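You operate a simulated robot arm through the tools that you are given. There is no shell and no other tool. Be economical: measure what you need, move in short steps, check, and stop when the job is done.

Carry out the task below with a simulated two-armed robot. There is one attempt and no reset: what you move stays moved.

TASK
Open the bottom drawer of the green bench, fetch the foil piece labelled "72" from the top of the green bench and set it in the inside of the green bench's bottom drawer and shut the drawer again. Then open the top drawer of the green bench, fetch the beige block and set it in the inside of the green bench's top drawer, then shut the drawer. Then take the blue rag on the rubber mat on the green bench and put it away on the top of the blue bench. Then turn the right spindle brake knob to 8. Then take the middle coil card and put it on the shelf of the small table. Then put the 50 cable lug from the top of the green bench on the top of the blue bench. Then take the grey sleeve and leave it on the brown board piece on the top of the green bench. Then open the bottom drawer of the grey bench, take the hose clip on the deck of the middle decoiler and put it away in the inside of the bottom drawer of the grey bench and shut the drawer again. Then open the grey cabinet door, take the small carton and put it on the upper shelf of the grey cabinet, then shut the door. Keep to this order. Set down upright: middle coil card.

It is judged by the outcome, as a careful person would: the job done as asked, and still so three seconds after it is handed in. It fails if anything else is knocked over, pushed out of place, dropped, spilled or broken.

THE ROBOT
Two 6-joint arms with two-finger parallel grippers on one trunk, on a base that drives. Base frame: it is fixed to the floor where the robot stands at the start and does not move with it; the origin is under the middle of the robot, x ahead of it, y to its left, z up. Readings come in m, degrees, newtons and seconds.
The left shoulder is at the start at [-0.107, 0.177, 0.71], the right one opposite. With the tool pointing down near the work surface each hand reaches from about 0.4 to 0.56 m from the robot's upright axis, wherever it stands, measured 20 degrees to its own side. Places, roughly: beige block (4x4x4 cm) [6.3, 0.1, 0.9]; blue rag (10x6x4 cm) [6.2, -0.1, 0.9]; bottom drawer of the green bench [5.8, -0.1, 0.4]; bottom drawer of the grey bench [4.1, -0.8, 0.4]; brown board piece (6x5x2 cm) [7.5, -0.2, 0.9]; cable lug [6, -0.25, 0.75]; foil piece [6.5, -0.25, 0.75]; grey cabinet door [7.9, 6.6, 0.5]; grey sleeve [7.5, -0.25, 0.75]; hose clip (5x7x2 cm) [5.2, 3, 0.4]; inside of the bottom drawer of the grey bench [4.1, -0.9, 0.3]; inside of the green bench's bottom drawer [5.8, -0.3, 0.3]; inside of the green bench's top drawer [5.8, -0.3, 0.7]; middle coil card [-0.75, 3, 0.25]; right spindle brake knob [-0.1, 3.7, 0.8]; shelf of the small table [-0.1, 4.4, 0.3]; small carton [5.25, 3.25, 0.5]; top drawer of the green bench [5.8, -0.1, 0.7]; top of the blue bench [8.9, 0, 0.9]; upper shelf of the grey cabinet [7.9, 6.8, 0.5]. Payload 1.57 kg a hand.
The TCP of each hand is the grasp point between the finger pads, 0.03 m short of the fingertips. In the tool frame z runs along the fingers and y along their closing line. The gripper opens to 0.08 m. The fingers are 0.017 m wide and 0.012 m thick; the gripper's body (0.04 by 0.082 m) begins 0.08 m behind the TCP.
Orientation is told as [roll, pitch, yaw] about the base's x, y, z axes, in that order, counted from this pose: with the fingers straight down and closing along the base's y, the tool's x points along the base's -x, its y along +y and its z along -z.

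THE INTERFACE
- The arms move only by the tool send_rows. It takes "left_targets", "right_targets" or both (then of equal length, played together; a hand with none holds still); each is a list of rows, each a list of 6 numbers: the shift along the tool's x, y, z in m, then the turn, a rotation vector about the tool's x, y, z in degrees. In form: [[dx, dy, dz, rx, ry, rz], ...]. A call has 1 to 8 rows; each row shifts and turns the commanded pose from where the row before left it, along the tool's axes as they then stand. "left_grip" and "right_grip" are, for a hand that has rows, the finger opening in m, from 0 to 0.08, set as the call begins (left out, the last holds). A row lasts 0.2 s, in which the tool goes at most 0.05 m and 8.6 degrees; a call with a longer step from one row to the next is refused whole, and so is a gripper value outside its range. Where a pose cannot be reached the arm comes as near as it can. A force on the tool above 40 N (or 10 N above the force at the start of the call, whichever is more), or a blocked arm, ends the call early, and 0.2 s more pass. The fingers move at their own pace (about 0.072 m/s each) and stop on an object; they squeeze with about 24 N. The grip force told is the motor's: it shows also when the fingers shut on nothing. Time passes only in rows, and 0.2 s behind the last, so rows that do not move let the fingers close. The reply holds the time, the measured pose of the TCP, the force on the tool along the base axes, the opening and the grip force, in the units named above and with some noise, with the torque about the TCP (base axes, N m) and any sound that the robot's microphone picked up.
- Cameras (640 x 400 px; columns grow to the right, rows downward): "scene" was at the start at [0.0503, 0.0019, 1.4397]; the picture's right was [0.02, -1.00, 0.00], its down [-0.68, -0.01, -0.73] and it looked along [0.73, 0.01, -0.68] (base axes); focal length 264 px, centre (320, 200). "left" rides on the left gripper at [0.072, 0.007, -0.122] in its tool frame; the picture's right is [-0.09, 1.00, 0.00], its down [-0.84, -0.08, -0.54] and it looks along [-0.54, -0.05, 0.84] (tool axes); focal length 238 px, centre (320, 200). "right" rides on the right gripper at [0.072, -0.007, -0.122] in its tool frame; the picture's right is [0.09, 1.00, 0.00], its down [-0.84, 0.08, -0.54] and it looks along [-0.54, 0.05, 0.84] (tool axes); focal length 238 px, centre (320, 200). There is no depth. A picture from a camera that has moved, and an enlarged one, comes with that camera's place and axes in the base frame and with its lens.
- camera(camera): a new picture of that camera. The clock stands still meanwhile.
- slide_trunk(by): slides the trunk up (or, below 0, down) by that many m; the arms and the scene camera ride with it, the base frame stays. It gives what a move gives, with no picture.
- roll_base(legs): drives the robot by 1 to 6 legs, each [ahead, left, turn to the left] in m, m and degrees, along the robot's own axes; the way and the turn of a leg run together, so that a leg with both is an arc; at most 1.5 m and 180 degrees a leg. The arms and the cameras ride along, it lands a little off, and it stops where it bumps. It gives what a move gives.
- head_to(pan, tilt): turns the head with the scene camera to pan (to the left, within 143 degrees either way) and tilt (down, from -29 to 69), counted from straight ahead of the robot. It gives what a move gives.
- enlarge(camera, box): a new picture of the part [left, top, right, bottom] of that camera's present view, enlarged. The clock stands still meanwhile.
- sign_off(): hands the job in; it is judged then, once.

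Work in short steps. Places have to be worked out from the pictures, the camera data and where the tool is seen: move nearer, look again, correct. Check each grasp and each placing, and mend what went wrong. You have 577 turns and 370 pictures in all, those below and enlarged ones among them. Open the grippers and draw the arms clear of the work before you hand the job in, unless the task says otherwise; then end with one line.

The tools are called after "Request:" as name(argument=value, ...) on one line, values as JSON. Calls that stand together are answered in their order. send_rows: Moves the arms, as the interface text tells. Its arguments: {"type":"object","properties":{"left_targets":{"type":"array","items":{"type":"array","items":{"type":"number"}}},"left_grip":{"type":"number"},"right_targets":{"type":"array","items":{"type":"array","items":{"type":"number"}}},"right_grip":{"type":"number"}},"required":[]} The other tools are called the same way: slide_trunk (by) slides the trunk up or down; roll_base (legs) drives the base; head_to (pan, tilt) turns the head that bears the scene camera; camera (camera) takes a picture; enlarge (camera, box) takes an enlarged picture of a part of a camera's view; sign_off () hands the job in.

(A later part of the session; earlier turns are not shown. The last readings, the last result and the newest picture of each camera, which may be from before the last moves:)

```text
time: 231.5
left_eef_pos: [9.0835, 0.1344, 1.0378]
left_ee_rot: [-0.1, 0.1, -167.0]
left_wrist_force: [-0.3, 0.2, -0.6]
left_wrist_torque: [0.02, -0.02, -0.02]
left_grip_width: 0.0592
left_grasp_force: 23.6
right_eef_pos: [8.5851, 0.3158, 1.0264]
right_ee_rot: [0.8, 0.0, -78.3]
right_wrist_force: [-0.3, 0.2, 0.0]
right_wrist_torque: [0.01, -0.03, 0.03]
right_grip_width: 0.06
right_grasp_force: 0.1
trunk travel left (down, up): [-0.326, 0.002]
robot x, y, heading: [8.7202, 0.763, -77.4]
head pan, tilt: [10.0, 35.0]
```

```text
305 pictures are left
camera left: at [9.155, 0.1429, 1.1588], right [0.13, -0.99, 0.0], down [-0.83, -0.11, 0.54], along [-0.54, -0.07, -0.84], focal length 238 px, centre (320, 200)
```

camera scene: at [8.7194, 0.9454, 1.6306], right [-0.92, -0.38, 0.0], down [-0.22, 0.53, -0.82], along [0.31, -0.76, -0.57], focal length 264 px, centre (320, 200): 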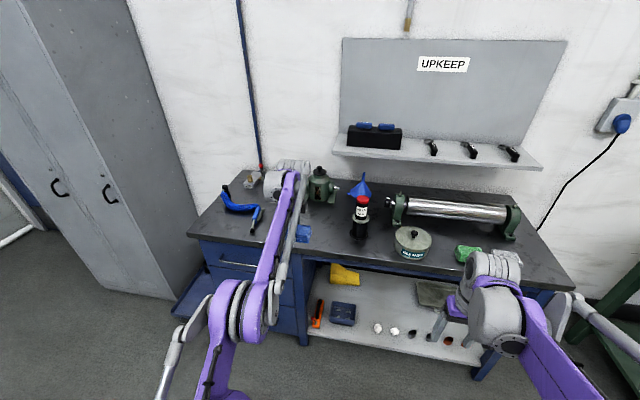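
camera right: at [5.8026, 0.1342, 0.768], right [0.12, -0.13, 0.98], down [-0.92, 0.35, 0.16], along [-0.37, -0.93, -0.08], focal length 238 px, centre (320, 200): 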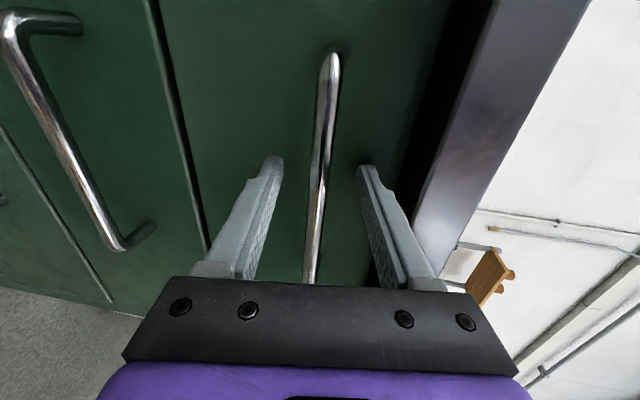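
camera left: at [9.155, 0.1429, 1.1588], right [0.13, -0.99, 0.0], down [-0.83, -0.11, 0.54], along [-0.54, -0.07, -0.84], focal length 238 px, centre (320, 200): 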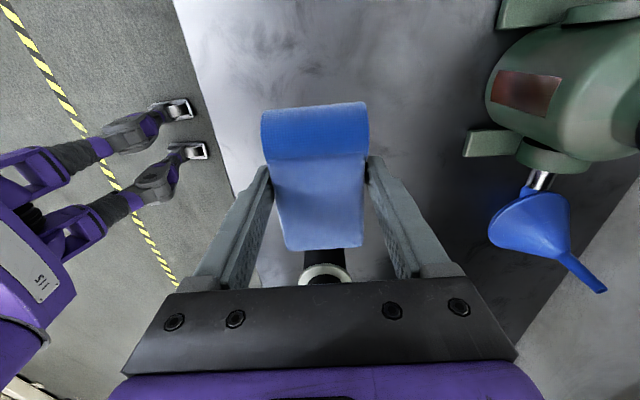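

Bottle stands behind at −x; I shift 4 cm away (+x) and lower.

Request:
send_rows(left_targets=[[0.02, 0, 0, 0, 0, 0], [0.02, 0, 0.03, 0, 0, 0], [0, 0, 0.03, 0, 0, 0], [0, 0, 0.03, 0, 0, 0], [0, 0, 0.02, 0, 0, 0]])

Request:
camera(camera="left")

```text
time: 232.7
left_eef_pos: [9.1247, 0.1419, 0.9279]
left_ee_rot: [0.0, 0.0, -167.2]
left_wrist_force: [0.2, 0.7, -0.6]
left_wrist_torque: [0.0, -0.03, -0.01]
left_grip_width: 0.0591
left_grasp_force: 23.8
right_eef_pos: [8.5873, 0.3157, 1.0263]
right_ee_rot: [0.9, 0.0, -78.3]
right_wrist_force: [-0.1, -0.9, 0.6]
right_wrist_torque: [0.0, 0.02, -0.01]
right_grip_width: 0.06
right_grasp_force: 0.1
trunk travel left (down, up): [-0.326, 0.002]
robot x, y, heading: [8.7226, 0.7632, -77.3]
head pan, tilt: [10.0, 35.0]
```

```text
304 pictures are left
camera left: at [9.1943, 0.1506, 1.0494], right [0.13, -0.99, 0.0], down [-0.83, -0.11, 0.54], along [-0.54, -0.07, -0.84], focal length 238 px, centre (320, 200)
```

left: 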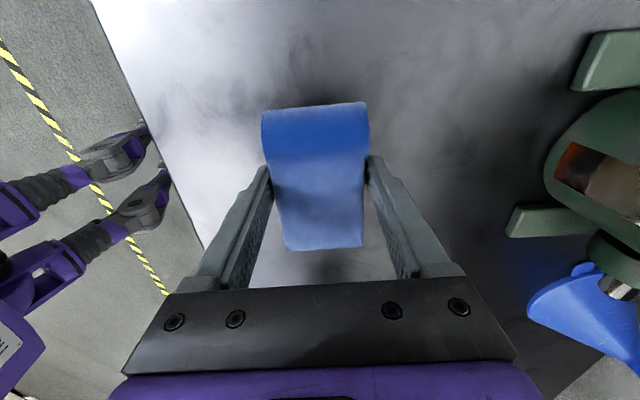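

Request:
send_rows(left_targets=[[0, 0, 0.008, 0, 0, 0], [0, 0, 0.008, 0, 0, 0], [0, 0, 0.008, 0, 0, 0], [0, 0, 0.006, 0, 0, 0], [0, 0, 0.006, 0, 0, 0]])

Request:
camera(camera="left")

```text
time: 233.9
left_eef_pos: [9.1233, 0.1422, 0.8942]
left_ee_rot: [0.1, 0.1, -167.0]
left_wrist_force: [2.3, -2.9, 18.2]
left_wrist_torque: [0.04, 0.58, -0.01]
left_grip_width: 0.059
left_grasp_force: 24.2
right_eef_pos: [8.5862, 0.3152, 1.0262]
right_ee_rot: [1.1, 0.0, -78.4]
right_wrist_force: [-0.4, 0.6, 0.0]
right_wrist_torque: [0.0, -0.03, 0.05]
right_grip_width: 0.0599
right_grasp_force: 0.1
trunk travel left (down, up): [-0.326, 0.002]
robot x, y, heading: [8.7251, 0.7638, -77.7]
head pan, tilt: [10.0, 35.0]
```

```text
303 pictures are left
camera left: at [9.1938, 0.1513, 1.0158], right [0.13, -0.99, 0.0], down [-0.83, -0.11, 0.54], along [-0.54, -0.07, -0.84], focal length 238 px, centre (320, 200)
```

left: 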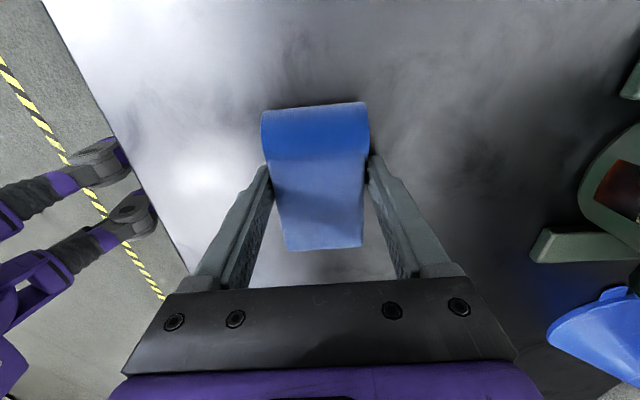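

Contact at z≈0.894. Release and lift.

Request:
send_rows(left_targets=[[0, 0, 0, 0, 0, 0], [0, 0, 0, 0, 0, 0], [0, 0, 0, 0, 0, 0]], left_grip=0.08)

Request:
send_rows(left_targets=[[0, 0, -0.03, 0, 0, 0], [0, 0, -0.04, 0, 0, 0], [0, 0, -0.04, 0, 0, 0], [0, 0, -0.04, 0, 0, 0]])

Request:
camera(camera="left")

```text
time: 234.7
left_eef_pos: [9.1235, 0.1416, 0.8925]
left_ee_rot: [-0.1, 0.2, -166.9]
left_wrist_force: [-0.8, 0.0, -0.5]
left_wrist_torque: [0.01, 0.0, -0.01]
left_grip_width: 0.08
left_grasp_force: 0.1
right_eef_pos: [8.5863, 0.3167, 1.0262]
right_ee_rot: [0.8, 0.0, -78.3]
right_wrist_force: [0.0, -0.6, -0.4]
right_wrist_torque: [0.02, -0.01, -0.02]
right_grip_width: 0.0599
right_grasp_force: 0.0
trunk travel left (down, up): [-0.326, 0.002]
robot x, y, heading: [8.7226, 0.7668, -77.9]
head pan, tilt: [10.0, 35.0]
```

```text
time: 235.7
left_eef_pos: [9.1236, 0.1412, 1.0449]
left_ee_rot: [-0.1, 0.1, -167.1]
left_wrist_force: [0.2, 0.4, -0.7]
left_wrist_torque: [0.03, 0.02, 0.0]
left_grip_width: 0.0804
left_grasp_force: 0.1
right_eef_pos: [8.5863, 0.3155, 1.026]
right_ee_rot: [0.9, -0.1, -78.3]
right_wrist_force: [-0.6, -0.1, 1.1]
right_wrist_torque: [-0.03, 0.02, 0.01]
right_grip_width: 0.0599
right_grasp_force: 0.1
trunk travel left (down, up): [-0.326, 0.002]
robot x, y, heading: [8.7244, 0.7648, -77.6]
head pan, tilt: [10.0, 35.0]
```

```text
302 pictures are left
camera left: at [9.1933, 0.1505, 1.1657], right [0.13, -0.99, 0.0], down [-0.83, -0.11, 0.54], along [-0.54, -0.07, -0.84], focal length 238 px, centre (320, 200)
```

left: 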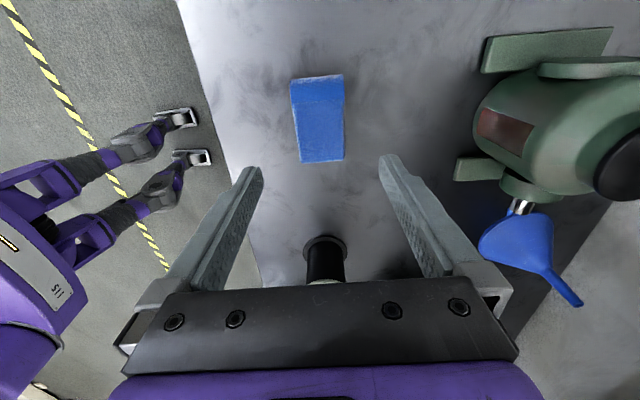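

The rag lies on the blue bench. Next: the brake knob near (-0.1, 3.7). I back off, reorient and retract the left hand, and begin driving back.

Request:
roll_base(legs=[[-0.45, 0, 0]])

Request:
send_rows(left_targets=[[0, -0.04, 0, 0, 0, -8.5], [0, -0.04, 0, 0, 0, -8.5], [0, -0.04, 0, 0, 0, -8.5], [0, -0.04, 0, 0, 0, -8.5], [0, -0.04, 0, 0, 0, -8.5], [0, 0, 0, 0, 0, -8.5], [0, 0, 0, 0, 0, -8.5], [0, 0, 0, 0, 0, -8.5]])

Request:
send_rows(left_targets=[[0, 0, 0, 0, 0, -8.5], [0, 0, 0, 0, 0, -8.5], [0, 0, 0, 0, 0, -5]])

Request:
roll_base(legs=[[-0.1, 0, 0], [0, 0, -102.4], [1.4, 0, 0], [1.4, 0, 0]])

```text
time: 238.4
left_eef_pos: [9.0232, 0.5695, 1.0445]
left_ee_rot: [0.0, 0.1, -167.5]
left_wrist_force: [-0.6, 0.5, 0.3]
left_wrist_torque: [0.02, 0.02, -0.01]
left_grip_width: 0.0801
left_grasp_force: 0.0
right_eef_pos: [8.4889, 0.7477, 1.0257]
right_ee_rot: [1.0, 0.0, -78.6]
right_wrist_force: [-1.0, 0.0, -0.1]
right_wrist_torque: [0.01, 0.03, 0.01]
right_grip_width: 0.0599
right_grasp_force: 0.0
trunk travel left (down, up): [-0.326, 0.002]
robot x, y, heading: [8.6295, 1.1955, -77.9]
head pan, tilt: [10.0, 35.0]
```

```text
time: 240.2
left_eef_pos: [8.9276, 0.741, 1.0441]
left_ee_rot: [0.2, 0.1, -99.3]
left_wrist_force: [0.4, -0.2, -0.6]
left_wrist_torque: [0.01, 0.02, 0.03]
left_grip_width: 0.0798
left_grasp_force: 0.0
right_eef_pos: [8.4893, 0.7477, 1.0254]
right_ee_rot: [0.9, -0.1, -78.7]
right_wrist_force: [0.2, 0.1, -0.4]
right_wrist_torque: [-0.06, -0.02, 0.0]
right_grip_width: 0.0599
right_grasp_force: 0.1
trunk travel left (down, up): [-0.326, 0.002]
robot x, y, heading: [8.6295, 1.1968, -77.6]
head pan, tilt: [10.0, 35.0]
```

```text
time: 241.0
left_eef_pos: [8.9267, 0.7411, 1.0446]
left_ee_rot: [0.0, 0.0, -77.4]
left_wrist_force: [-0.6, 0.3, 0.2]
left_wrist_torque: [-0.02, 0.02, 0.01]
left_grip_width: 0.0799
left_grasp_force: 0.1
right_eef_pos: [8.4904, 0.7486, 1.0244]
right_ee_rot: [0.9, -0.1, -78.5]
right_wrist_force: [1.4, 0.2, 0.1]
right_wrist_torque: [0.01, 0.05, 0.01]
right_grip_width: 0.0603
right_grasp_force: 0.0
trunk travel left (down, up): [-0.326, 0.002]
robot x, y, heading: [8.6289, 1.1977, -77.8]
head pan, tilt: [10.0, 35.0]
```

```text
time: 259.7
left_eef_pos: [5.2909, 1.1164, 1.0443]
left_ee_rot: [0.1, 0.1, 179.9]
left_wrist_force: [0.4, -0.5, 0.3]
left_wrist_torque: [-0.01, 0.0, 0.01]
left_grip_width: 0.0801
left_grasp_force: 0.0
right_eef_pos: [5.3941, 1.5426, 1.0257]
right_ee_rot: [0.9, 0.0, 178.7]
right_wrist_force: [0.6, -1.2, -0.3]
right_wrist_torque: [0.04, 0.0, 0.04]
right_grip_width: 0.06
right_grasp_force: 0.1
trunk travel left (down, up): [-0.326, 0.002]
robot x, y, heading: [5.7982, 1.3091, 179.3]
head pan, tilt: [10.0, 35.0]
```

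Look ahead over the route (heading −x), both toward the machines.

Request:
head_to(pan=-35, tilt=15)

Request:
camera(camera="scene")

Request:
head_to(pan=10, tilt=15)

Request:
camera(camera="scene")

```text
time: 260.8
left_eef_pos: [5.2904, 1.1155, 1.0451]
left_ee_rot: [0.1, 0.1, 179.9]
left_wrist_force: [-0.1, 0.1, -0.1]
left_wrist_torque: [0.01, 0.04, 0.0]
left_grip_width: 0.0801
left_grasp_force: 0.0
right_eef_pos: [5.3938, 1.5428, 1.027]
right_ee_rot: [0.9, 0.0, 178.7]
right_wrist_force: [-0.6, -1.0, -0.4]
right_wrist_torque: [-0.02, 0.03, 0.03]
right_grip_width: 0.0602
right_grasp_force: 0.1
trunk travel left (down, up): [-0.326, 0.002]
robot x, y, heading: [5.7966, 1.3103, 179.7]
head pan, tilt: [-35.0, 15.0]
```

```text
301 pictures are left
camera scene: at [5.767, 1.3624, 1.6627], right [0.58, 0.81, 0.0], down [0.21, -0.15, -0.97], along [-0.79, 0.56, -0.26], focal length 264 px, centre (320, 200)
```

scene: 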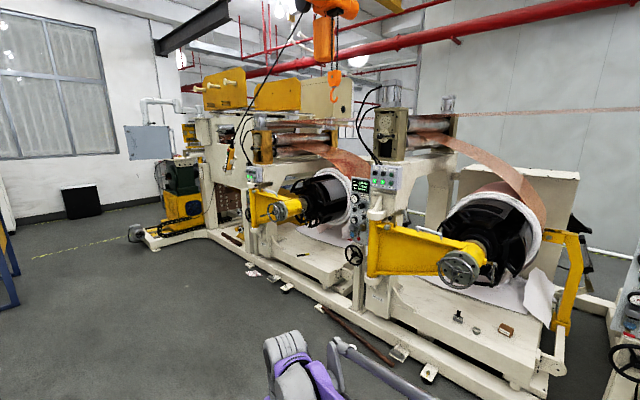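

```text
time: 261.9
left_eef_pos: [5.2904, 1.1165, 1.044]
left_ee_rot: [0.1, 0.1, 179.9]
left_wrist_force: [0.2, 0.3, -0.8]
left_wrist_torque: [0.0, -0.03, -0.01]
left_grip_width: 0.0799
left_grasp_force: 0.0
right_eef_pos: [5.3935, 1.5427, 1.0265]
right_ee_rot: [0.9, 0.1, 178.8]
right_wrist_force: [0.3, 0.5, -0.4]
right_wrist_torque: [0.0, 0.0, -0.02]
right_grip_width: 0.0601
right_grasp_force: 0.0
trunk travel left (down, up): [-0.326, 0.002]
robot x, y, heading: [5.7981, 1.3099, 179.6]
head pan, tilt: [10.0, 15.0]
```

```text
300 pictures are left
camera scene: at [5.7509, 1.2929, 1.6627], right [-0.16, 0.99, 0.0], down [0.26, 0.04, -0.97], along [-0.95, -0.16, -0.26], focal length 264 px, centre (320, 200)
```

scene: 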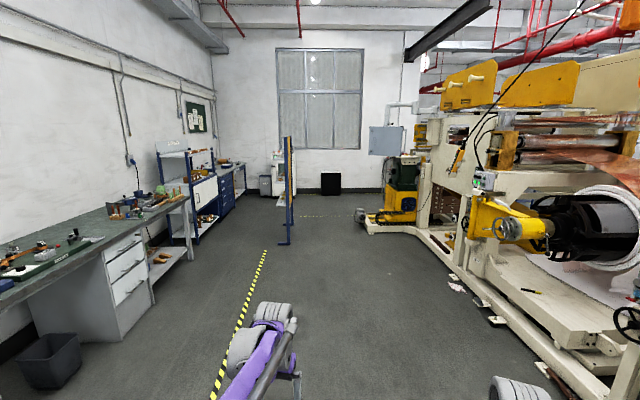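

The route is clear. Drive to about (0.1, 0.7), passing between rack and machine.

Request:
roll_base(legs=[[1.4, 0.31, 0], [1.4, 0.31, 0], [1.4, 0, 0], [1.4, 0, 0]])

Request:
head_to(pan=-60, tilt=20)

Request:
camera(camera="scene")

```text
time: 288.9
left_eef_pos: [-0.3111, 0.6765, 1.0442]
left_ee_rot: [0.0, 0.1, 178.9]
left_wrist_force: [-0.3, 0.3, -0.4]
left_wrist_torque: [-0.03, 0.02, -0.01]
left_grip_width: 0.0797
left_grasp_force: 0.0
right_eef_pos: [-0.2022, 1.0999, 1.0252]
right_ee_rot: [1.0, 0.0, 177.7]
right_wrist_force: [0.1, 0.0, 0.7]
right_wrist_torque: [0.01, 0.0, 0.02]
right_grip_width: 0.0598
right_grasp_force: 0.1
trunk travel left (down, up): [-0.326, 0.002]
robot x, y, heading: [0.2013, 0.8603, 178.4]
head pan, tilt: [10.0, 15.0]
```

```text
time: 290.3
left_eef_pos: [-0.3114, 0.6758, 1.0442]
left_ee_rot: [0.2, 0.1, 178.9]
left_wrist_force: [0.5, -0.1, 0.5]
left_wrist_torque: [-0.02, -0.01, 0.02]
left_grip_width: 0.08
left_grasp_force: 0.1
right_eef_pos: [-0.2015, 1.0998, 1.0258]
right_ee_rot: [0.9, -0.1, 177.8]
right_wrist_force: [-0.3, 0.3, 0.1]
right_wrist_torque: [-0.02, 0.04, 0.0]
right_grip_width: 0.06
right_grasp_force: 0.0
trunk travel left (down, up): [-0.326, 0.002]
robot x, y, heading: [0.1988, 0.8581, 178.6]
head pan, tilt: [-60.0, 20.0]
```

```text
299 pictures are left
camera scene: at [0.1991, 0.9402, 1.6545], right [0.88, 0.48, 0.0], down [0.16, -0.3, -0.94], along [-0.45, 0.83, -0.34], focal length 264 px, centre (320, 200)
```

scene: 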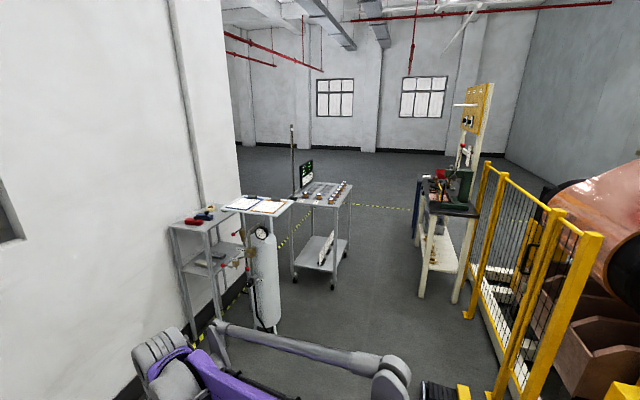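

I see a trolley with cards (left) and a small station/table (right). Enlarge to identify.

Request:
enlarge(camera="scene", box=[370, 80, 530, 300])

Request:
enlarge(camera="scene", box=[220, 120, 380, 300])

```text
1.82 times, centred on (450, 190) of scene
camera zoom: at [0.1991, 0.9402, 1.6545], right [0.88, 0.48, 0.0], down [0.16, -0.3, -0.94], along [-0.45, 0.83, -0.34], focal length 479 px, centre (84, 218)
```

zoom: 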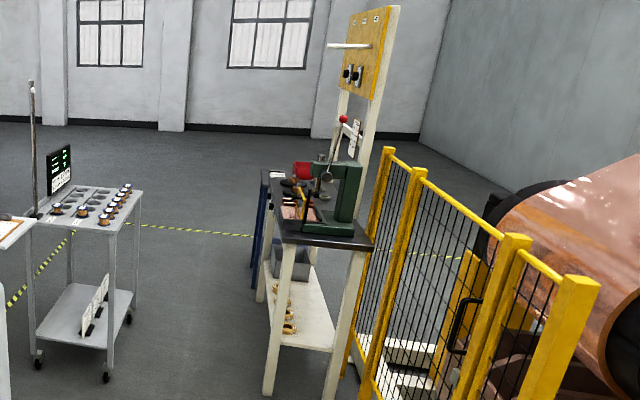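

```text
2.22 times, centred on (300, 210) of scene
camera zoom: at [0.1991, 0.9402, 1.6545], right [0.88, 0.48, 0.0], down [0.16, -0.3, -0.94], along [-0.45, 0.83, -0.34], focal length 586 px, centre (364, 178)
```

zoom: 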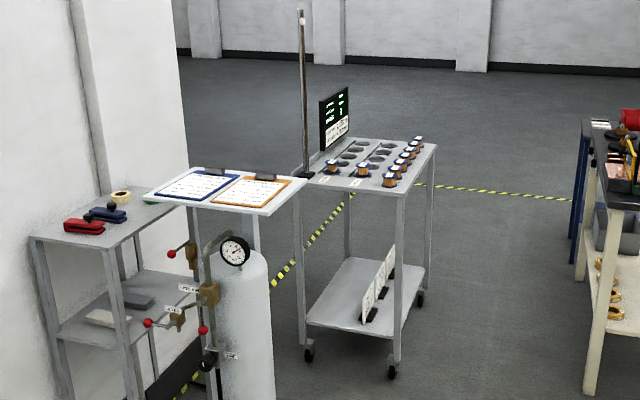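

The blue-legged small table is near (-0.19, 4.3), knob on the winding station near (-0.1, 3.7), trolley at x −0.7…−1.1. Turn to face +y and drive up the aisle.

Request:
roll_base(legs=[[0.2, 0, -88.6], [1.1, 0.2, 0]])

Request:
head_to(pan=-10, tilt=25)

Request:
camera(camera="scene")

```text
time: 299.8
left_eef_pos: [-0.3686, 2.5769, 1.0445]
left_ee_rot: [0.1, 0.2, 91.9]
left_wrist_force: [0.4, -0.1, 1.1]
left_wrist_torque: [-0.01, -0.01, 0.0]
left_grip_width: 0.0797
left_grasp_force: 0.0
right_eef_pos: [0.061, 2.4909, 1.0251]
right_ee_rot: [0.9, 0.0, 90.8]
right_wrist_force: [-0.2, -0.4, -0.1]
right_wrist_torque: [0.01, 0.04, 0.0]
right_grip_width: 0.0598
right_grasp_force: 0.0
trunk travel left (down, up): [-0.326, 0.002]
robot x, y, heading: [-0.1571, 2.0762, 91.4]
head pan, tilt: [-60.0, 20.0]
```

```text
time: 300.9
left_eef_pos: [-0.369, 2.5782, 1.0434]
left_ee_rot: [0.0, 0.1, 92.0]
left_wrist_force: [0.3, 0.0, 1.0]
left_wrist_torque: [-0.01, -0.03, 0.01]
left_grip_width: 0.08
left_grasp_force: 0.0
right_eef_pos: [0.0608, 2.4918, 1.0268]
right_ee_rot: [0.9, 0.0, 90.8]
right_wrist_force: [0.3, -0.6, -0.1]
right_wrist_torque: [0.04, 0.02, 0.01]
right_grip_width: 0.0599
right_grasp_force: 0.0
trunk travel left (down, up): [-0.326, 0.002]
robot x, y, heading: [-0.1565, 2.0762, 91.7]
head pan, tilt: [-10.0, 25.0]
```

```text
296 pictures are left
camera scene: at [-0.1441, 2.1254, 1.6465], right [0.99, -0.15, 0.0], down [-0.06, -0.42, -0.91], along [0.13, 0.9, -0.42], focal length 264 px, centre (320, 200)
```

scene: 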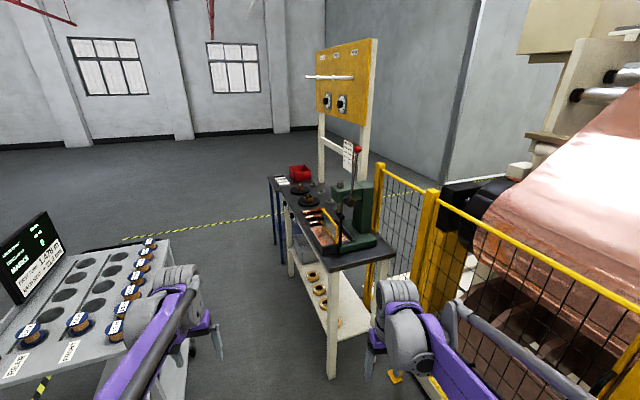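

Zoom in on the station.

Request:
enlarge(camera="scene", box=[260, 30, 400, 270])

Request:
enlarge(camera="scene", box=[260, 150, 380, 250])

```text
1.67 times, centred on (330, 150) of scene
camera zoom: at [-0.1441, 2.1254, 1.6465], right [0.99, -0.15, 0.0], down [-0.06, -0.42, -0.91], along [0.13, 0.9, -0.42], focal length 439 px, centre (303, 283)
```

zoom: 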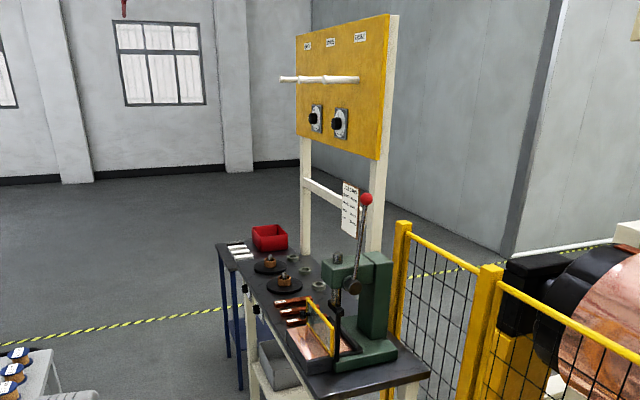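

```text
4.00 times, centred on (320, 200) of scene
camera zoom: at [-0.1441, 2.1254, 1.6465], right [0.99, -0.15, 0.0], down [-0.06, -0.42, -0.91], along [0.13, 0.9, -0.42], focal length 1054 px, centre (320, 200)
```

zoom: 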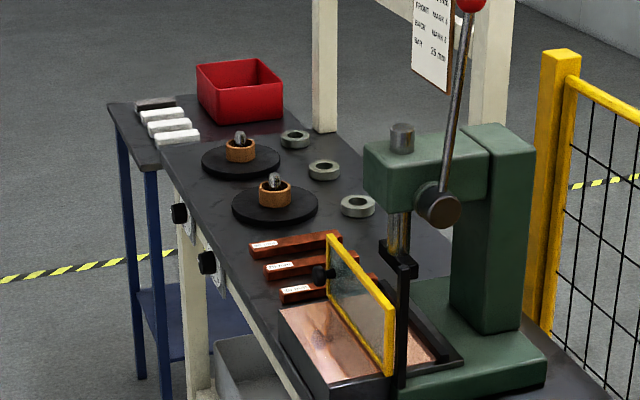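

The brake knobs sit on the table's front edge facing −x; the right one (nearer) is ≈(-0.10, 3.81). I need to pass between trolley and table; check my arms' spread first.

Request:
head_to(pan=0, tilt=60)

Request:
camera(camera="scene")

```text
time: 301.9
left_eef_pos: [-0.3692, 2.5769, 1.0451]
left_ee_rot: [0.1, -0.1, 92.1]
left_wrist_force: [0.0, 0.3, -0.5]
left_wrist_torque: [-0.04, -0.01, 0.01]
left_grip_width: 0.0803
left_grasp_force: 0.0
right_eef_pos: [0.0599, 2.4907, 1.0265]
right_ee_rot: [0.9, 0.0, 90.9]
right_wrist_force: [0.5, -0.3, 0.4]
right_wrist_torque: [-0.02, 0.01, 0.0]
right_grip_width: 0.0597
right_grasp_force: 0.1
trunk travel left (down, up): [-0.326, 0.002]
robot x, y, heading: [-0.1591, 2.0762, 91.6]
head pan, tilt: [0.0, 60.0]
```

```text
293 pictures are left
camera scene: at [-0.1594, 2.1009, 1.5964], right [1.0, 0.03, 0.0], down [0.02, -0.87, -0.5], along [-0.01, 0.5, -0.87], focal length 264 px, centre (320, 200)
```

scene: 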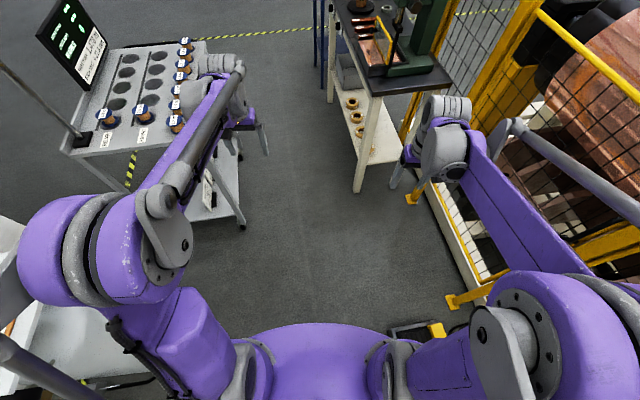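

Elbows are high (above tops) and the gap suffices if centred at x≈-0.40. Go in small legs.

Request:
roll_base(legs=[[0, 0, 7.5], [0.55, 0.06, 0]])

Request:
camera(camera="scene")

```text
time: 305.7
left_eef_pos: [-0.5784, 3.0803, 1.0436]
left_ee_rot: [0.1, 0.1, 99.4]
left_wrist_force: [-0.1, -0.5, 0.1]
left_wrist_torque: [0.0, 0.0, 0.01]
left_grip_width: 0.0802
left_grasp_force: 0.0
right_eef_pos: [-0.1394, 3.0497, 1.0267]
right_ee_rot: [1.0, 0.0, 98.2]
right_wrist_force: [0.7, 0.2, -0.2]
right_wrist_torque: [-0.02, 0.03, -0.04]
right_grip_width: 0.0601
right_grasp_force: 0.0
trunk travel left (down, up): [-0.326, 0.002]
robot x, y, heading: [-0.3028, 2.6106, 99.0]
head pan, tilt: [0.0, 60.0]
```

```text
292 pictures are left
camera scene: at [-0.308, 2.6345, 1.5963], right [0.99, 0.16, 0.0], down [0.14, -0.86, -0.5], along [-0.08, 0.49, -0.87], focal length 264 px, centre (320, 200)
```

scene: 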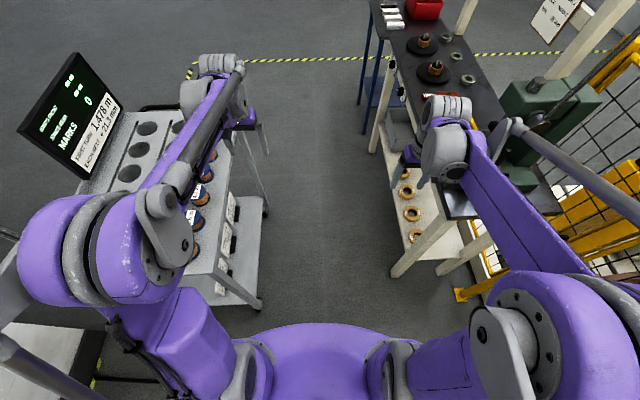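

To narrow the right elbow, I'll extend the right hand forward in the horizontal pose (needed for the knob anyway).

Request:
send_rows(right_targets=[[-0.04, 0.02, -0.01, 0, 0, 0], [-0.04, 0.02, -0.01, 0, 0, 0], [-0.04, 0.02, -0.01, 0, 0, 0], [-0.03, 0.02, 0, 0, -8.3, 0], [-0.02, 0.01, 0, 0, -8.3, 0], [0, 0, 0, 0, -8.3, 0], [0, 0, 0, 0, -8.3, 0], [0, 0, 0, 0, -8.3, 0]])

Request:
send_rows(right_targets=[[0, 0, 0, 0, -8.3, 0], [0, 0, 0.01, 0, -8.3, 0], [0, 0, 0.02, 0, -8.3, 0], [0, 0, 0.03, 0, -8.3, 0], [0, 0, 0.03, 0, -8.3, 0], [0, 0, 0.03, 0, -7, 0]])

Request:
camera(camera="scene")

```text
time: 307.5
left_eef_pos: [-0.578, 3.0804, 1.0453]
left_ee_rot: [0.2, 0.1, 99.4]
left_wrist_force: [-0.5, 0.3, 0.5]
left_wrist_torque: [0.04, 0.01, 0.03]
left_grip_width: 0.08
left_grasp_force: 0.0
right_eef_pos: [-0.2542, 3.2053, 1.061]
right_ee_rot: [1.3, -41.7, 97.5]
right_wrist_force: [-0.9, -0.2, -0.6]
right_wrist_torque: [-0.01, -0.01, 0.01]
right_grip_width: 0.0602
right_grasp_force: 0.0
trunk travel left (down, up): [-0.326, 0.002]
robot x, y, heading: [-0.3077, 2.6123, 98.7]
head pan, tilt: [0.0, 60.0]
```

```text
time: 308.9
left_eef_pos: [-0.579, 3.0812, 1.0452]
left_ee_rot: [0.1, 0.1, 99.3]
left_wrist_force: [-0.1, -0.8, 0.2]
left_wrist_torque: [-0.02, 0.01, 0.0]
left_grip_width: 0.08
left_grasp_force: 0.0
right_eef_pos: [-0.2664, 3.3045, 1.0203]
right_ee_rot: [29.7, -86.7, 67.8]
right_wrist_force: [0.3, 0.1, 1.5]
right_wrist_torque: [0.0, 0.0, 0.02]
right_grip_width: 0.06
right_grasp_force: 0.1
right hand out of reach, approached as far as the arm can: row 6
trunk travel left (down, up): [-0.326, 0.002]
robot x, y, heading: [-0.3066, 2.6113, 99.1]
head pan, tilt: [0.0, 60.0]
```

```text
291 pictures are left
camera scene: at [-0.3081, 2.6353, 1.5964], right [0.99, 0.16, 0.0], down [0.14, -0.86, -0.5], along [-0.08, 0.49, -0.87], focal length 264 px, centre (320, 200)
```

scene: 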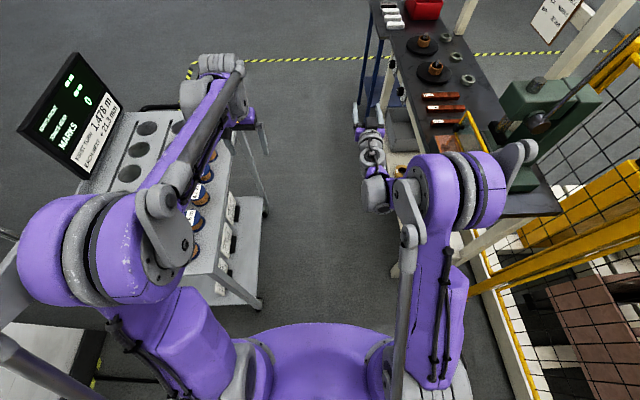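

Elbow is tucked now. Proceed 0.6 m with a slight left offset.

Request:
roll_base(legs=[[0.6, 0.03, 0]])

Request:
camera(camera="scene")

```text
time: 312.4
left_eef_pos: [-0.7068, 3.6793, 1.0438]
left_ee_rot: [0.1, 0.1, 99.6]
left_wrist_force: [-0.3, 0.0, 0.2]
left_wrist_torque: [-0.01, -0.03, 0.03]
left_grip_width: 0.08
left_grasp_force: 0.1
right_eef_pos: [-0.3956, 3.9024, 1.0206]
right_ee_rot: [18.1, -87.0, 79.7]
right_wrist_force: [-1.4, -0.2, -0.4]
right_wrist_torque: [-0.02, 0.0, -0.01]
right_grip_width: 0.0601
right_grasp_force: 0.0
trunk travel left (down, up): [-0.326, 0.002]
robot x, y, heading: [-0.4321, 3.2086, 99.2]
head pan, tilt: [0.0, 60.0]
```

```text
290 pictures are left
camera scene: at [-0.4346, 3.2338, 1.5963], right [0.99, 0.16, 0.0], down [0.14, -0.85, -0.5], along [-0.08, 0.49, -0.87], focal length 264 px, centre (320, 200)
```

scene: 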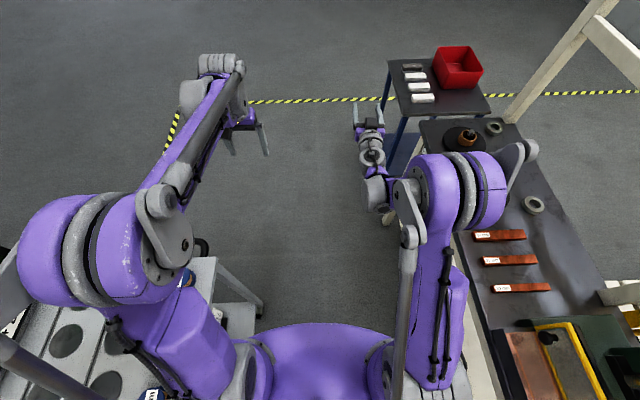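

Passed well. Continue to y≈3.9, then move left beyond the trolley.

Request:
roll_base(legs=[[0.75, 0, 0], [0, 0.3, 0]])

Request:
roll_base(legs=[[0, 0, -90]])

Request:
head_to(pan=-10, tilt=45)

Request:
camera(camera="scene")

```text
time: 319.3
left_eef_pos: [-1.128, 4.3799, 1.0443]
left_ee_rot: [0.1, 0.2, 99.8]
left_wrist_force: [0.0, 0.7, -0.3]
left_wrist_torque: [0.0, 0.0, 0.04]
left_grip_width: 0.0799
left_grasp_force: 0.0
right_eef_pos: [-0.8171, 4.6025, 1.0205]
right_ee_rot: [18.3, -87.1, 79.7]
right_wrist_force: [-0.7, -0.8, -0.3]
right_wrist_torque: [0.0, -0.01, 0.01]
right_grip_width: 0.06
right_grasp_force: 0.0
trunk travel left (down, up): [-0.326, 0.002]
robot x, y, heading: [-0.8506, 3.9066, 99.1]
head pan, tilt: [0.0, 60.0]
```

```text
time: 323.6
left_eef_pos: [-0.3815, 4.1826, 1.044]
left_ee_rot: [0.1, 0.1, 9.3]
left_wrist_force: [0.4, 0.6, -0.4]
left_wrist_torque: [0.02, 0.02, 0.0]
left_grip_width: 0.0799
left_grasp_force: 0.2
right_eef_pos: [-0.159, 3.8709, 1.0212]
right_ee_rot: [18.3, -87.0, -10.8]
right_wrist_force: [-0.3, 0.7, -0.5]
right_wrist_torque: [-0.01, -0.01, 0.0]
right_grip_width: 0.0598
right_grasp_force: 0.1
trunk travel left (down, up): [-0.326, 0.002]
robot x, y, heading: [-0.8467, 3.9085, 8.8]
head pan, tilt: [0.0, 60.0]
```

```text
time: 324.3
left_eef_pos: [-0.3805, 4.1846, 1.0438]
left_ee_rot: [0.1, 0.1, 9.2]
left_wrist_force: [0.3, 0.7, -0.5]
left_wrist_torque: [0.01, -0.02, 0.0]
left_grip_width: 0.0802
left_grasp_force: 0.0
right_eef_pos: [-0.1589, 3.8702, 1.0214]
right_ee_rot: [18.3, -87.2, -10.8]
right_wrist_force: [0.6, 0.6, 0.0]
right_wrist_torque: [0.0, 0.01, 0.0]
right_grip_width: 0.0599
right_grasp_force: 0.1
trunk travel left (down, up): [-0.326, 0.002]
robot x, y, heading: [-0.8515, 3.9135, 8.9]
head pan, tilt: [-10.0, 45.0]
```

```text
289 pictures are left
camera scene: at [-0.8127, 3.9028, 1.6158], right [-0.02, -1.0, 0.0], down [-0.71, 0.01, -0.71], along [0.71, -0.01, -0.71], focal length 264 px, centre (320, 200)
```

scene: 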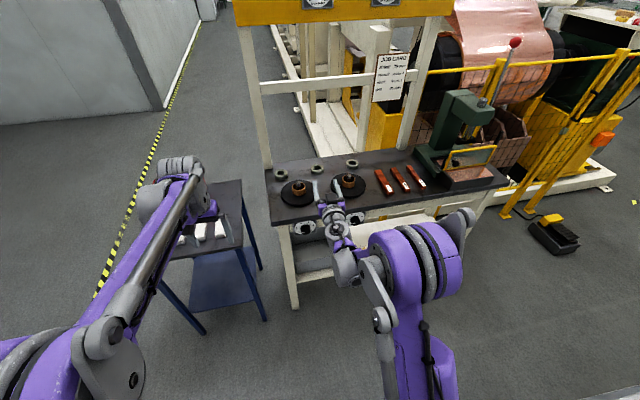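

Now both knobs are visible. Zoom in.

Request:
enlarge(camera="scene", box=[270, 190, 390, 260])

Request:
camera(camera="right")

```text
5.33 times, centred on (330, 225) of scene
camera zoom: at [-0.8127, 3.9028, 1.6158], right [-0.02, -1.0, 0.0], down [-0.71, 0.01, -0.71], along [0.71, -0.01, -0.71], focal length 1406 px, centre (267, 67)
```

zoom: 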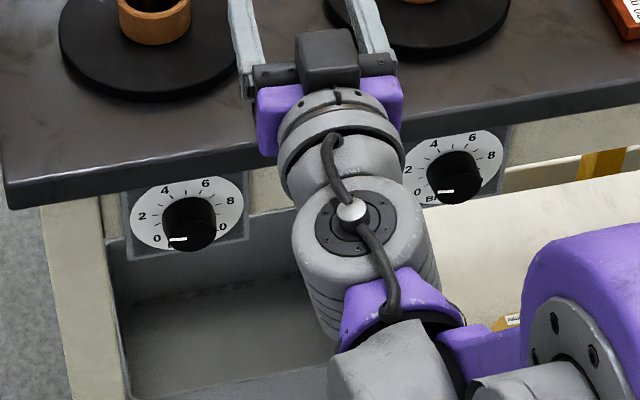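

```text
287 pictures are left
camera right: at [-0.282, 3.8492, 0.955], right [-0.14, 0.99, -0.08], down [-0.51, 0.0, 0.86], along [0.85, 0.16, 0.5], focal length 238 px, centre (320, 200)
```

right: 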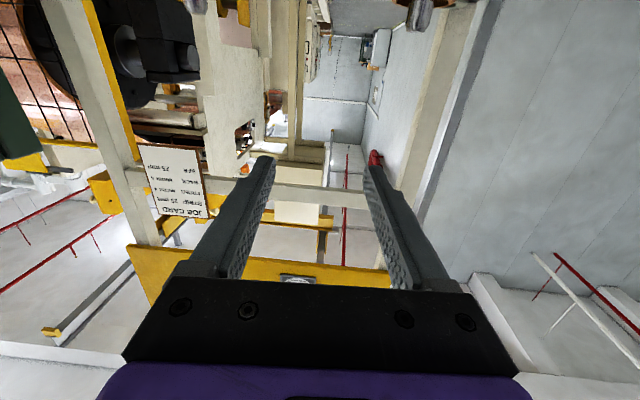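

Right knob ≈(-0.108, 3.748, 0.785). Back the base 0.18, then lower the right hand in front of the knob to inspect with the wrist camera.

Request:
roll_base(legs=[[-0.18, 0, 0]])

Request:
send_rows(right_targets=[[0.03, -0.03, 0, 0, 0, 0], [0.03, -0.03, 0, 0, 0, 0], [0.03, -0.03, 0, 0, 0, 0], [0.03, -0.03, 0, 0, 0, 0], [0.04, 0, 0, 0, 0, 0], [0.04, 0, 0, 0, 0, 0], [0.03, 0, 0, 0, 0, 0]])

Request:
camera(camera="right")

```text
time: 325.8
left_eef_pos: [-0.5567, 4.1558, 1.0451]
left_ee_rot: [0.1, 0.0, 9.3]
left_wrist_force: [-0.1, 0.0, 0.3]
left_wrist_torque: [-0.03, 0.02, 0.01]
left_grip_width: 0.08
left_grasp_force: 0.0
right_eef_pos: [-0.3348, 3.842, 1.0224]
right_ee_rot: [18.4, -87.1, -10.8]
right_wrist_force: [-0.3, 0.1, -0.1]
right_wrist_torque: [0.01, 0.04, -0.02]
right_grip_width: 0.0601
right_grasp_force: 0.0
trunk travel left (down, up): [-0.326, 0.002]
robot x, y, heading: [-1.0281, 3.883, 9.1]
head pan, tilt: [-10.0, 45.0]
```

```text
time: 327.4
left_eef_pos: [-0.5577, 4.1555, 1.044]
left_ee_rot: [0.2, 0.0, 9.2]
left_wrist_force: [-0.3, 1.0, -0.2]
left_wrist_torque: [-0.02, 0.04, 0.03]
left_grip_width: 0.0801
left_grasp_force: 0.1
right_eef_pos: [-0.3167, 3.728, 0.7906]
right_ee_rot: [18.3, -87.1, -10.6]
right_wrist_force: [0.5, -0.6, 1.3]
right_wrist_torque: [-0.01, -0.01, 0.0]
right_grip_width: 0.0601
right_grasp_force: 0.0
right hand out of reach, approached as far as the arm can: row 2, 6, 7
trunk travel left (down, up): [-0.326, 0.002]
robot x, y, heading: [-1.0276, 3.8833, 9.0]
head pan, tilt: [-10.0, 45.0]
```

```text
286 pictures are left
camera right: at [-0.4403, 3.7066, 0.7254], right [-0.14, 0.99, -0.08], down [-0.5, 0.0, 0.86], along [0.85, 0.16, 0.5], focal length 238 px, centre (320, 200)
```

right: 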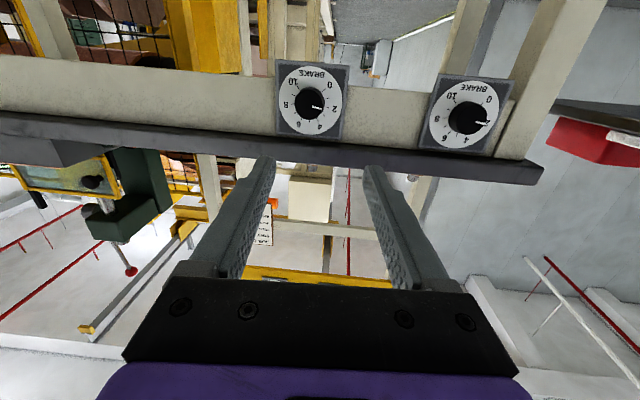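

Request:
enlarge(camera="right", box=[260, 50, 380, 150])

```text
4.00 times, centred on (320, 100) of right
camera zoom: at [-0.4403, 3.7066, 0.7254], right [-0.14, 0.99, -0.08], down [-0.5, 0.0, 0.86], along [0.85, 0.16, 0.5], focal length 953 px, centre (320, 600)
```

zoom: 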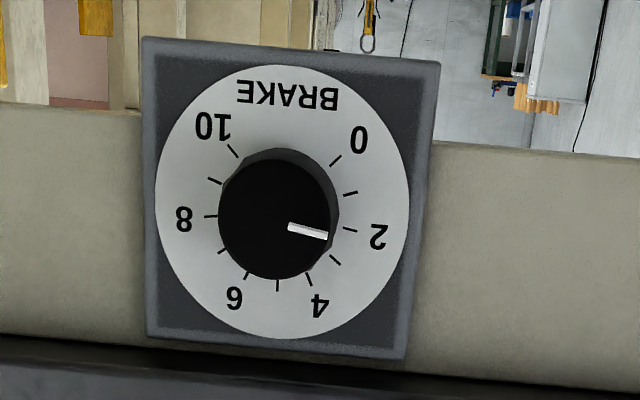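

The pointer reads exactly 2; it needs 6 units × 27° = 162° clockwise (positive about tool z). Align with the knob and drive ahead 0.13.

Request:
send_rows(right_targets=[[0.007, -0.014, 0, 0, 0, 0]])

Request:
roll_base(legs=[[0.12, 0, 0]])

Request:
camera(camera="right")

Request:
enlarge(camera="scene", box=[270, 170, 390, 245])

```text
time: 327.8
left_eef_pos: [-0.5563, 4.1554, 1.044]
left_ee_rot: [0.1, 0.1, 9.3]
left_wrist_force: [0.1, 0.3, -0.8]
left_wrist_torque: [0.01, -0.02, -0.01]
left_grip_width: 0.0799
left_grasp_force: 0.1
right_eef_pos: [-0.3158, 3.715, 0.7852]
right_ee_rot: [19.4, -87.2, -12.0]
right_wrist_force: [0.4, 0.0, -0.2]
right_wrist_torque: [0.03, 0.0, -0.01]
right_grip_width: 0.06
right_grasp_force: 0.1
trunk travel left (down, up): [-0.326, 0.002]
robot x, y, heading: [-1.0292, 3.8815, 9.1]
head pan, tilt: [-10.0, 45.0]
```

```text
time: 329.1
left_eef_pos: [-0.4427, 4.1729, 1.0438]
left_ee_rot: [0.1, 0.1, 9.3]
left_wrist_force: [0.2, -0.6, -1.1]
left_wrist_torque: [-0.01, 0.02, 0.01]
left_grip_width: 0.08
left_grasp_force: 0.0
right_eef_pos: [-0.2003, 3.7317, 0.7849]
right_ee_rot: [18.1, -87.2, -10.8]
right_wrist_force: [-0.2, 0.2, 0.7]
right_wrist_torque: [0.01, -0.01, 0.0]
right_grip_width: 0.0603
right_grasp_force: 0.1
trunk travel left (down, up): [-0.326, 0.002]
robot x, y, heading: [-0.9114, 3.9029, 8.9]
head pan, tilt: [-10.0, 45.0]
```

```text
284 pictures are left
camera right: at [-0.3244, 3.7101, 0.7185], right [-0.13, 0.99, -0.08], down [-0.51, 0.0, 0.86], along [0.85, 0.15, 0.5], focal length 238 px, centre (320, 200)
```

right: 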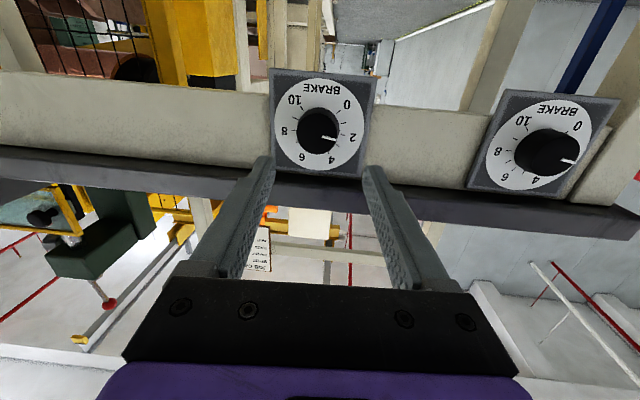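

```text
5.33 times, centred on (330, 208) of scene
camera zoom: at [-0.8744, 3.8929, 1.6156], right [-0.02, -1.0, 0.0], down [-0.71, 0.01, -0.71], along [0.71, -0.01, -0.71], focal length 1406 px, centre (267, 160)
```

zoom: 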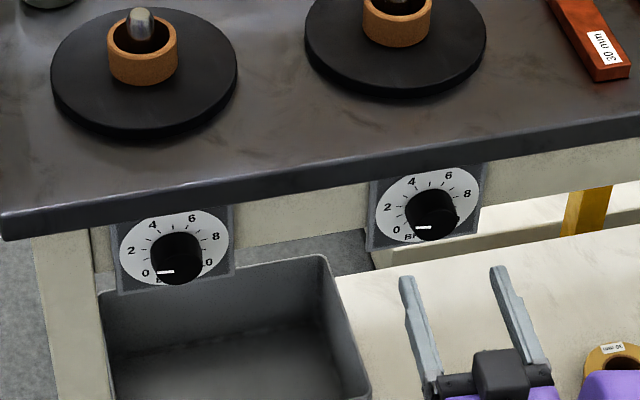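

Knob front ≈(-0.10, 3.745, 0.775). Advance 6 cm and check.

Request:
send_rows(right_targets=[[0.005, 0, 0.03, 0, 0, 0], [0, 0, 0.03, 0, 0, 0]])

Request:
camera(camera="right")

Request:
enlarge(camera="scene", box=[300, 170, 420, 245])

```text
time: 329.7
left_eef_pos: [-0.4421, 4.1725, 1.0448]
left_ee_rot: [0.0, 0.0, 9.2]
left_wrist_force: [0.7, 0.5, 0.8]
left_wrist_torque: [-0.02, 0.04, -0.03]
left_grip_width: 0.0801
left_grasp_force: 0.2
right_eef_pos: [-0.1398, 3.7375, 0.7764]
right_ee_rot: [17.6, -87.0, -10.2]
right_wrist_force: [-0.1, -1.4, -0.7]
right_wrist_torque: [0.0, -0.01, -0.01]
right_grip_width: 0.0602
right_grasp_force: 0.2
trunk travel left (down, up): [-0.326, 0.002]
robot x, y, heading: [-0.9108, 3.8998, 8.8]
head pan, tilt: [-10.0, 45.0]
```

```text
282 pictures are left
camera right: at [-0.2641, 3.7166, 0.7108], right [-0.13, 0.99, -0.08], down [-0.5, 0.0, 0.86], along [0.85, 0.15, 0.5], focal length 238 px, centre (320, 200)
```

right: 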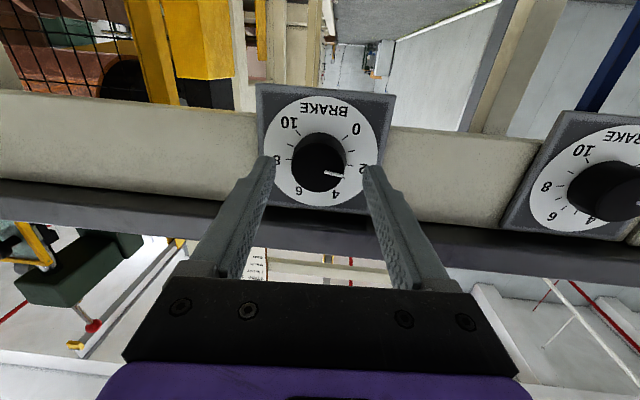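

```text
5.33 times, centred on (360, 208) of scene
camera zoom: at [-0.8729, 3.893, 1.6159], right [-0.02, -1.0, 0.0], down [-0.71, 0.01, -0.71], along [0.71, -0.01, -0.71], focal length 1406 px, centre (107, 160)
```

zoom: 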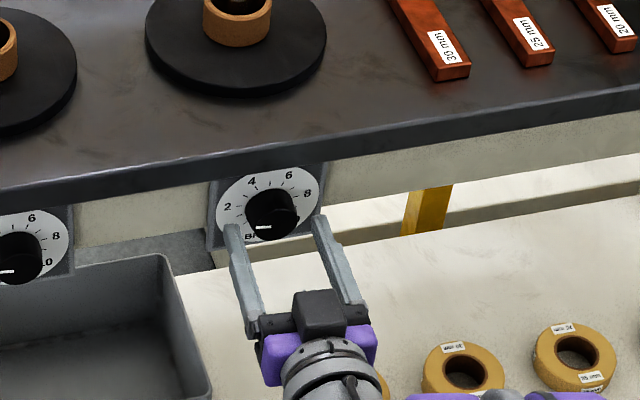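

Knob front is ≈4.7 cm beyond the TCP, on axis. Advance 3.3 cm and close.

Request:
send_rows(right_targets=[[0, 0, 0.017, 0, 0, 0], [0, 0, 0.016, 0, 0, 0]])

Request:
camera(camera="right")

Request:
enlarge(camera="scene", box=[300, 170, 420, 245])

```text
time: 330.2
left_eef_pos: [-0.4417, 4.1729, 1.0438]
left_ee_rot: [0.1, 0.0, 9.3]
left_wrist_force: [1.0, 0.8, -0.6]
left_wrist_torque: [-0.03, 0.04, 0.0]
left_grip_width: 0.08
left_grasp_force: 0.1
right_eef_pos: [-0.1223, 3.7408, 0.7767]
right_ee_rot: [19.5, -87.2, -11.9]
right_wrist_force: [-12.7, -1.7, 3.8]
right_wrist_torque: [0.19, -0.19, 0.55]
right_grip_width: 0.0597
right_grasp_force: 0.1
trunk travel left (down, up): [-0.326, 0.002]
robot x, y, heading: [-0.9146, 3.9012, 8.6]
head pan, tilt: [-10.0, 45.0]
stopped in row 2 (right hand): the force on the tool passed its limit at 62 N (the readings are from after the stop); the commanded pose is now the measured one
```

```text
280 pictures are left
camera right: at [-0.2452, 3.7194, 0.7095], right [-0.14, 0.99, -0.08], down [-0.51, 0.0, 0.86], along [0.85, 0.16, 0.5], focal length 238 px, centre (320, 200)
```

right: 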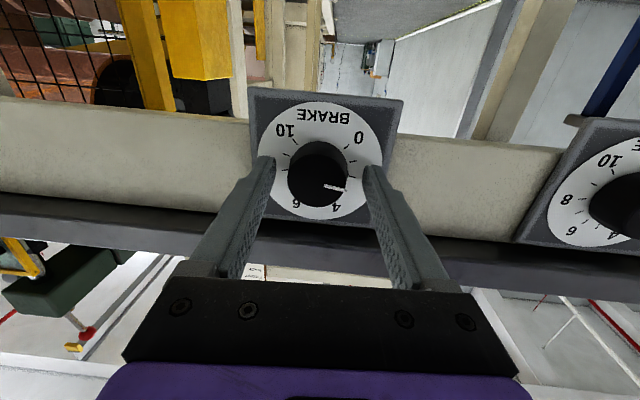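

```text
5.33 times, centred on (360, 208) of scene
camera zoom: at [-0.8748, 3.8928, 1.6158], right [-0.02, -1.0, 0.0], down [-0.71, 0.02, -0.71], along [0.71, -0.02, -0.71], focal length 1406 px, centre (107, 160)
```

zoom: 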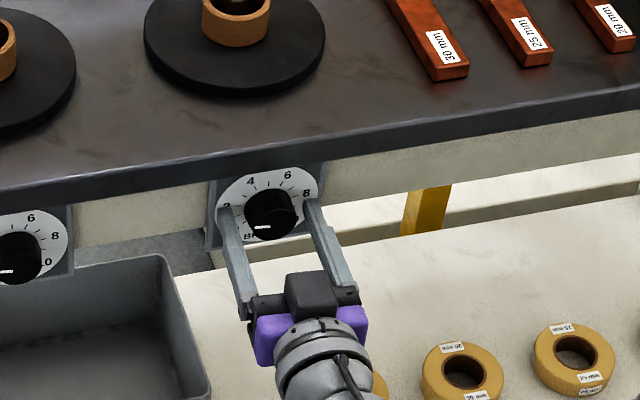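

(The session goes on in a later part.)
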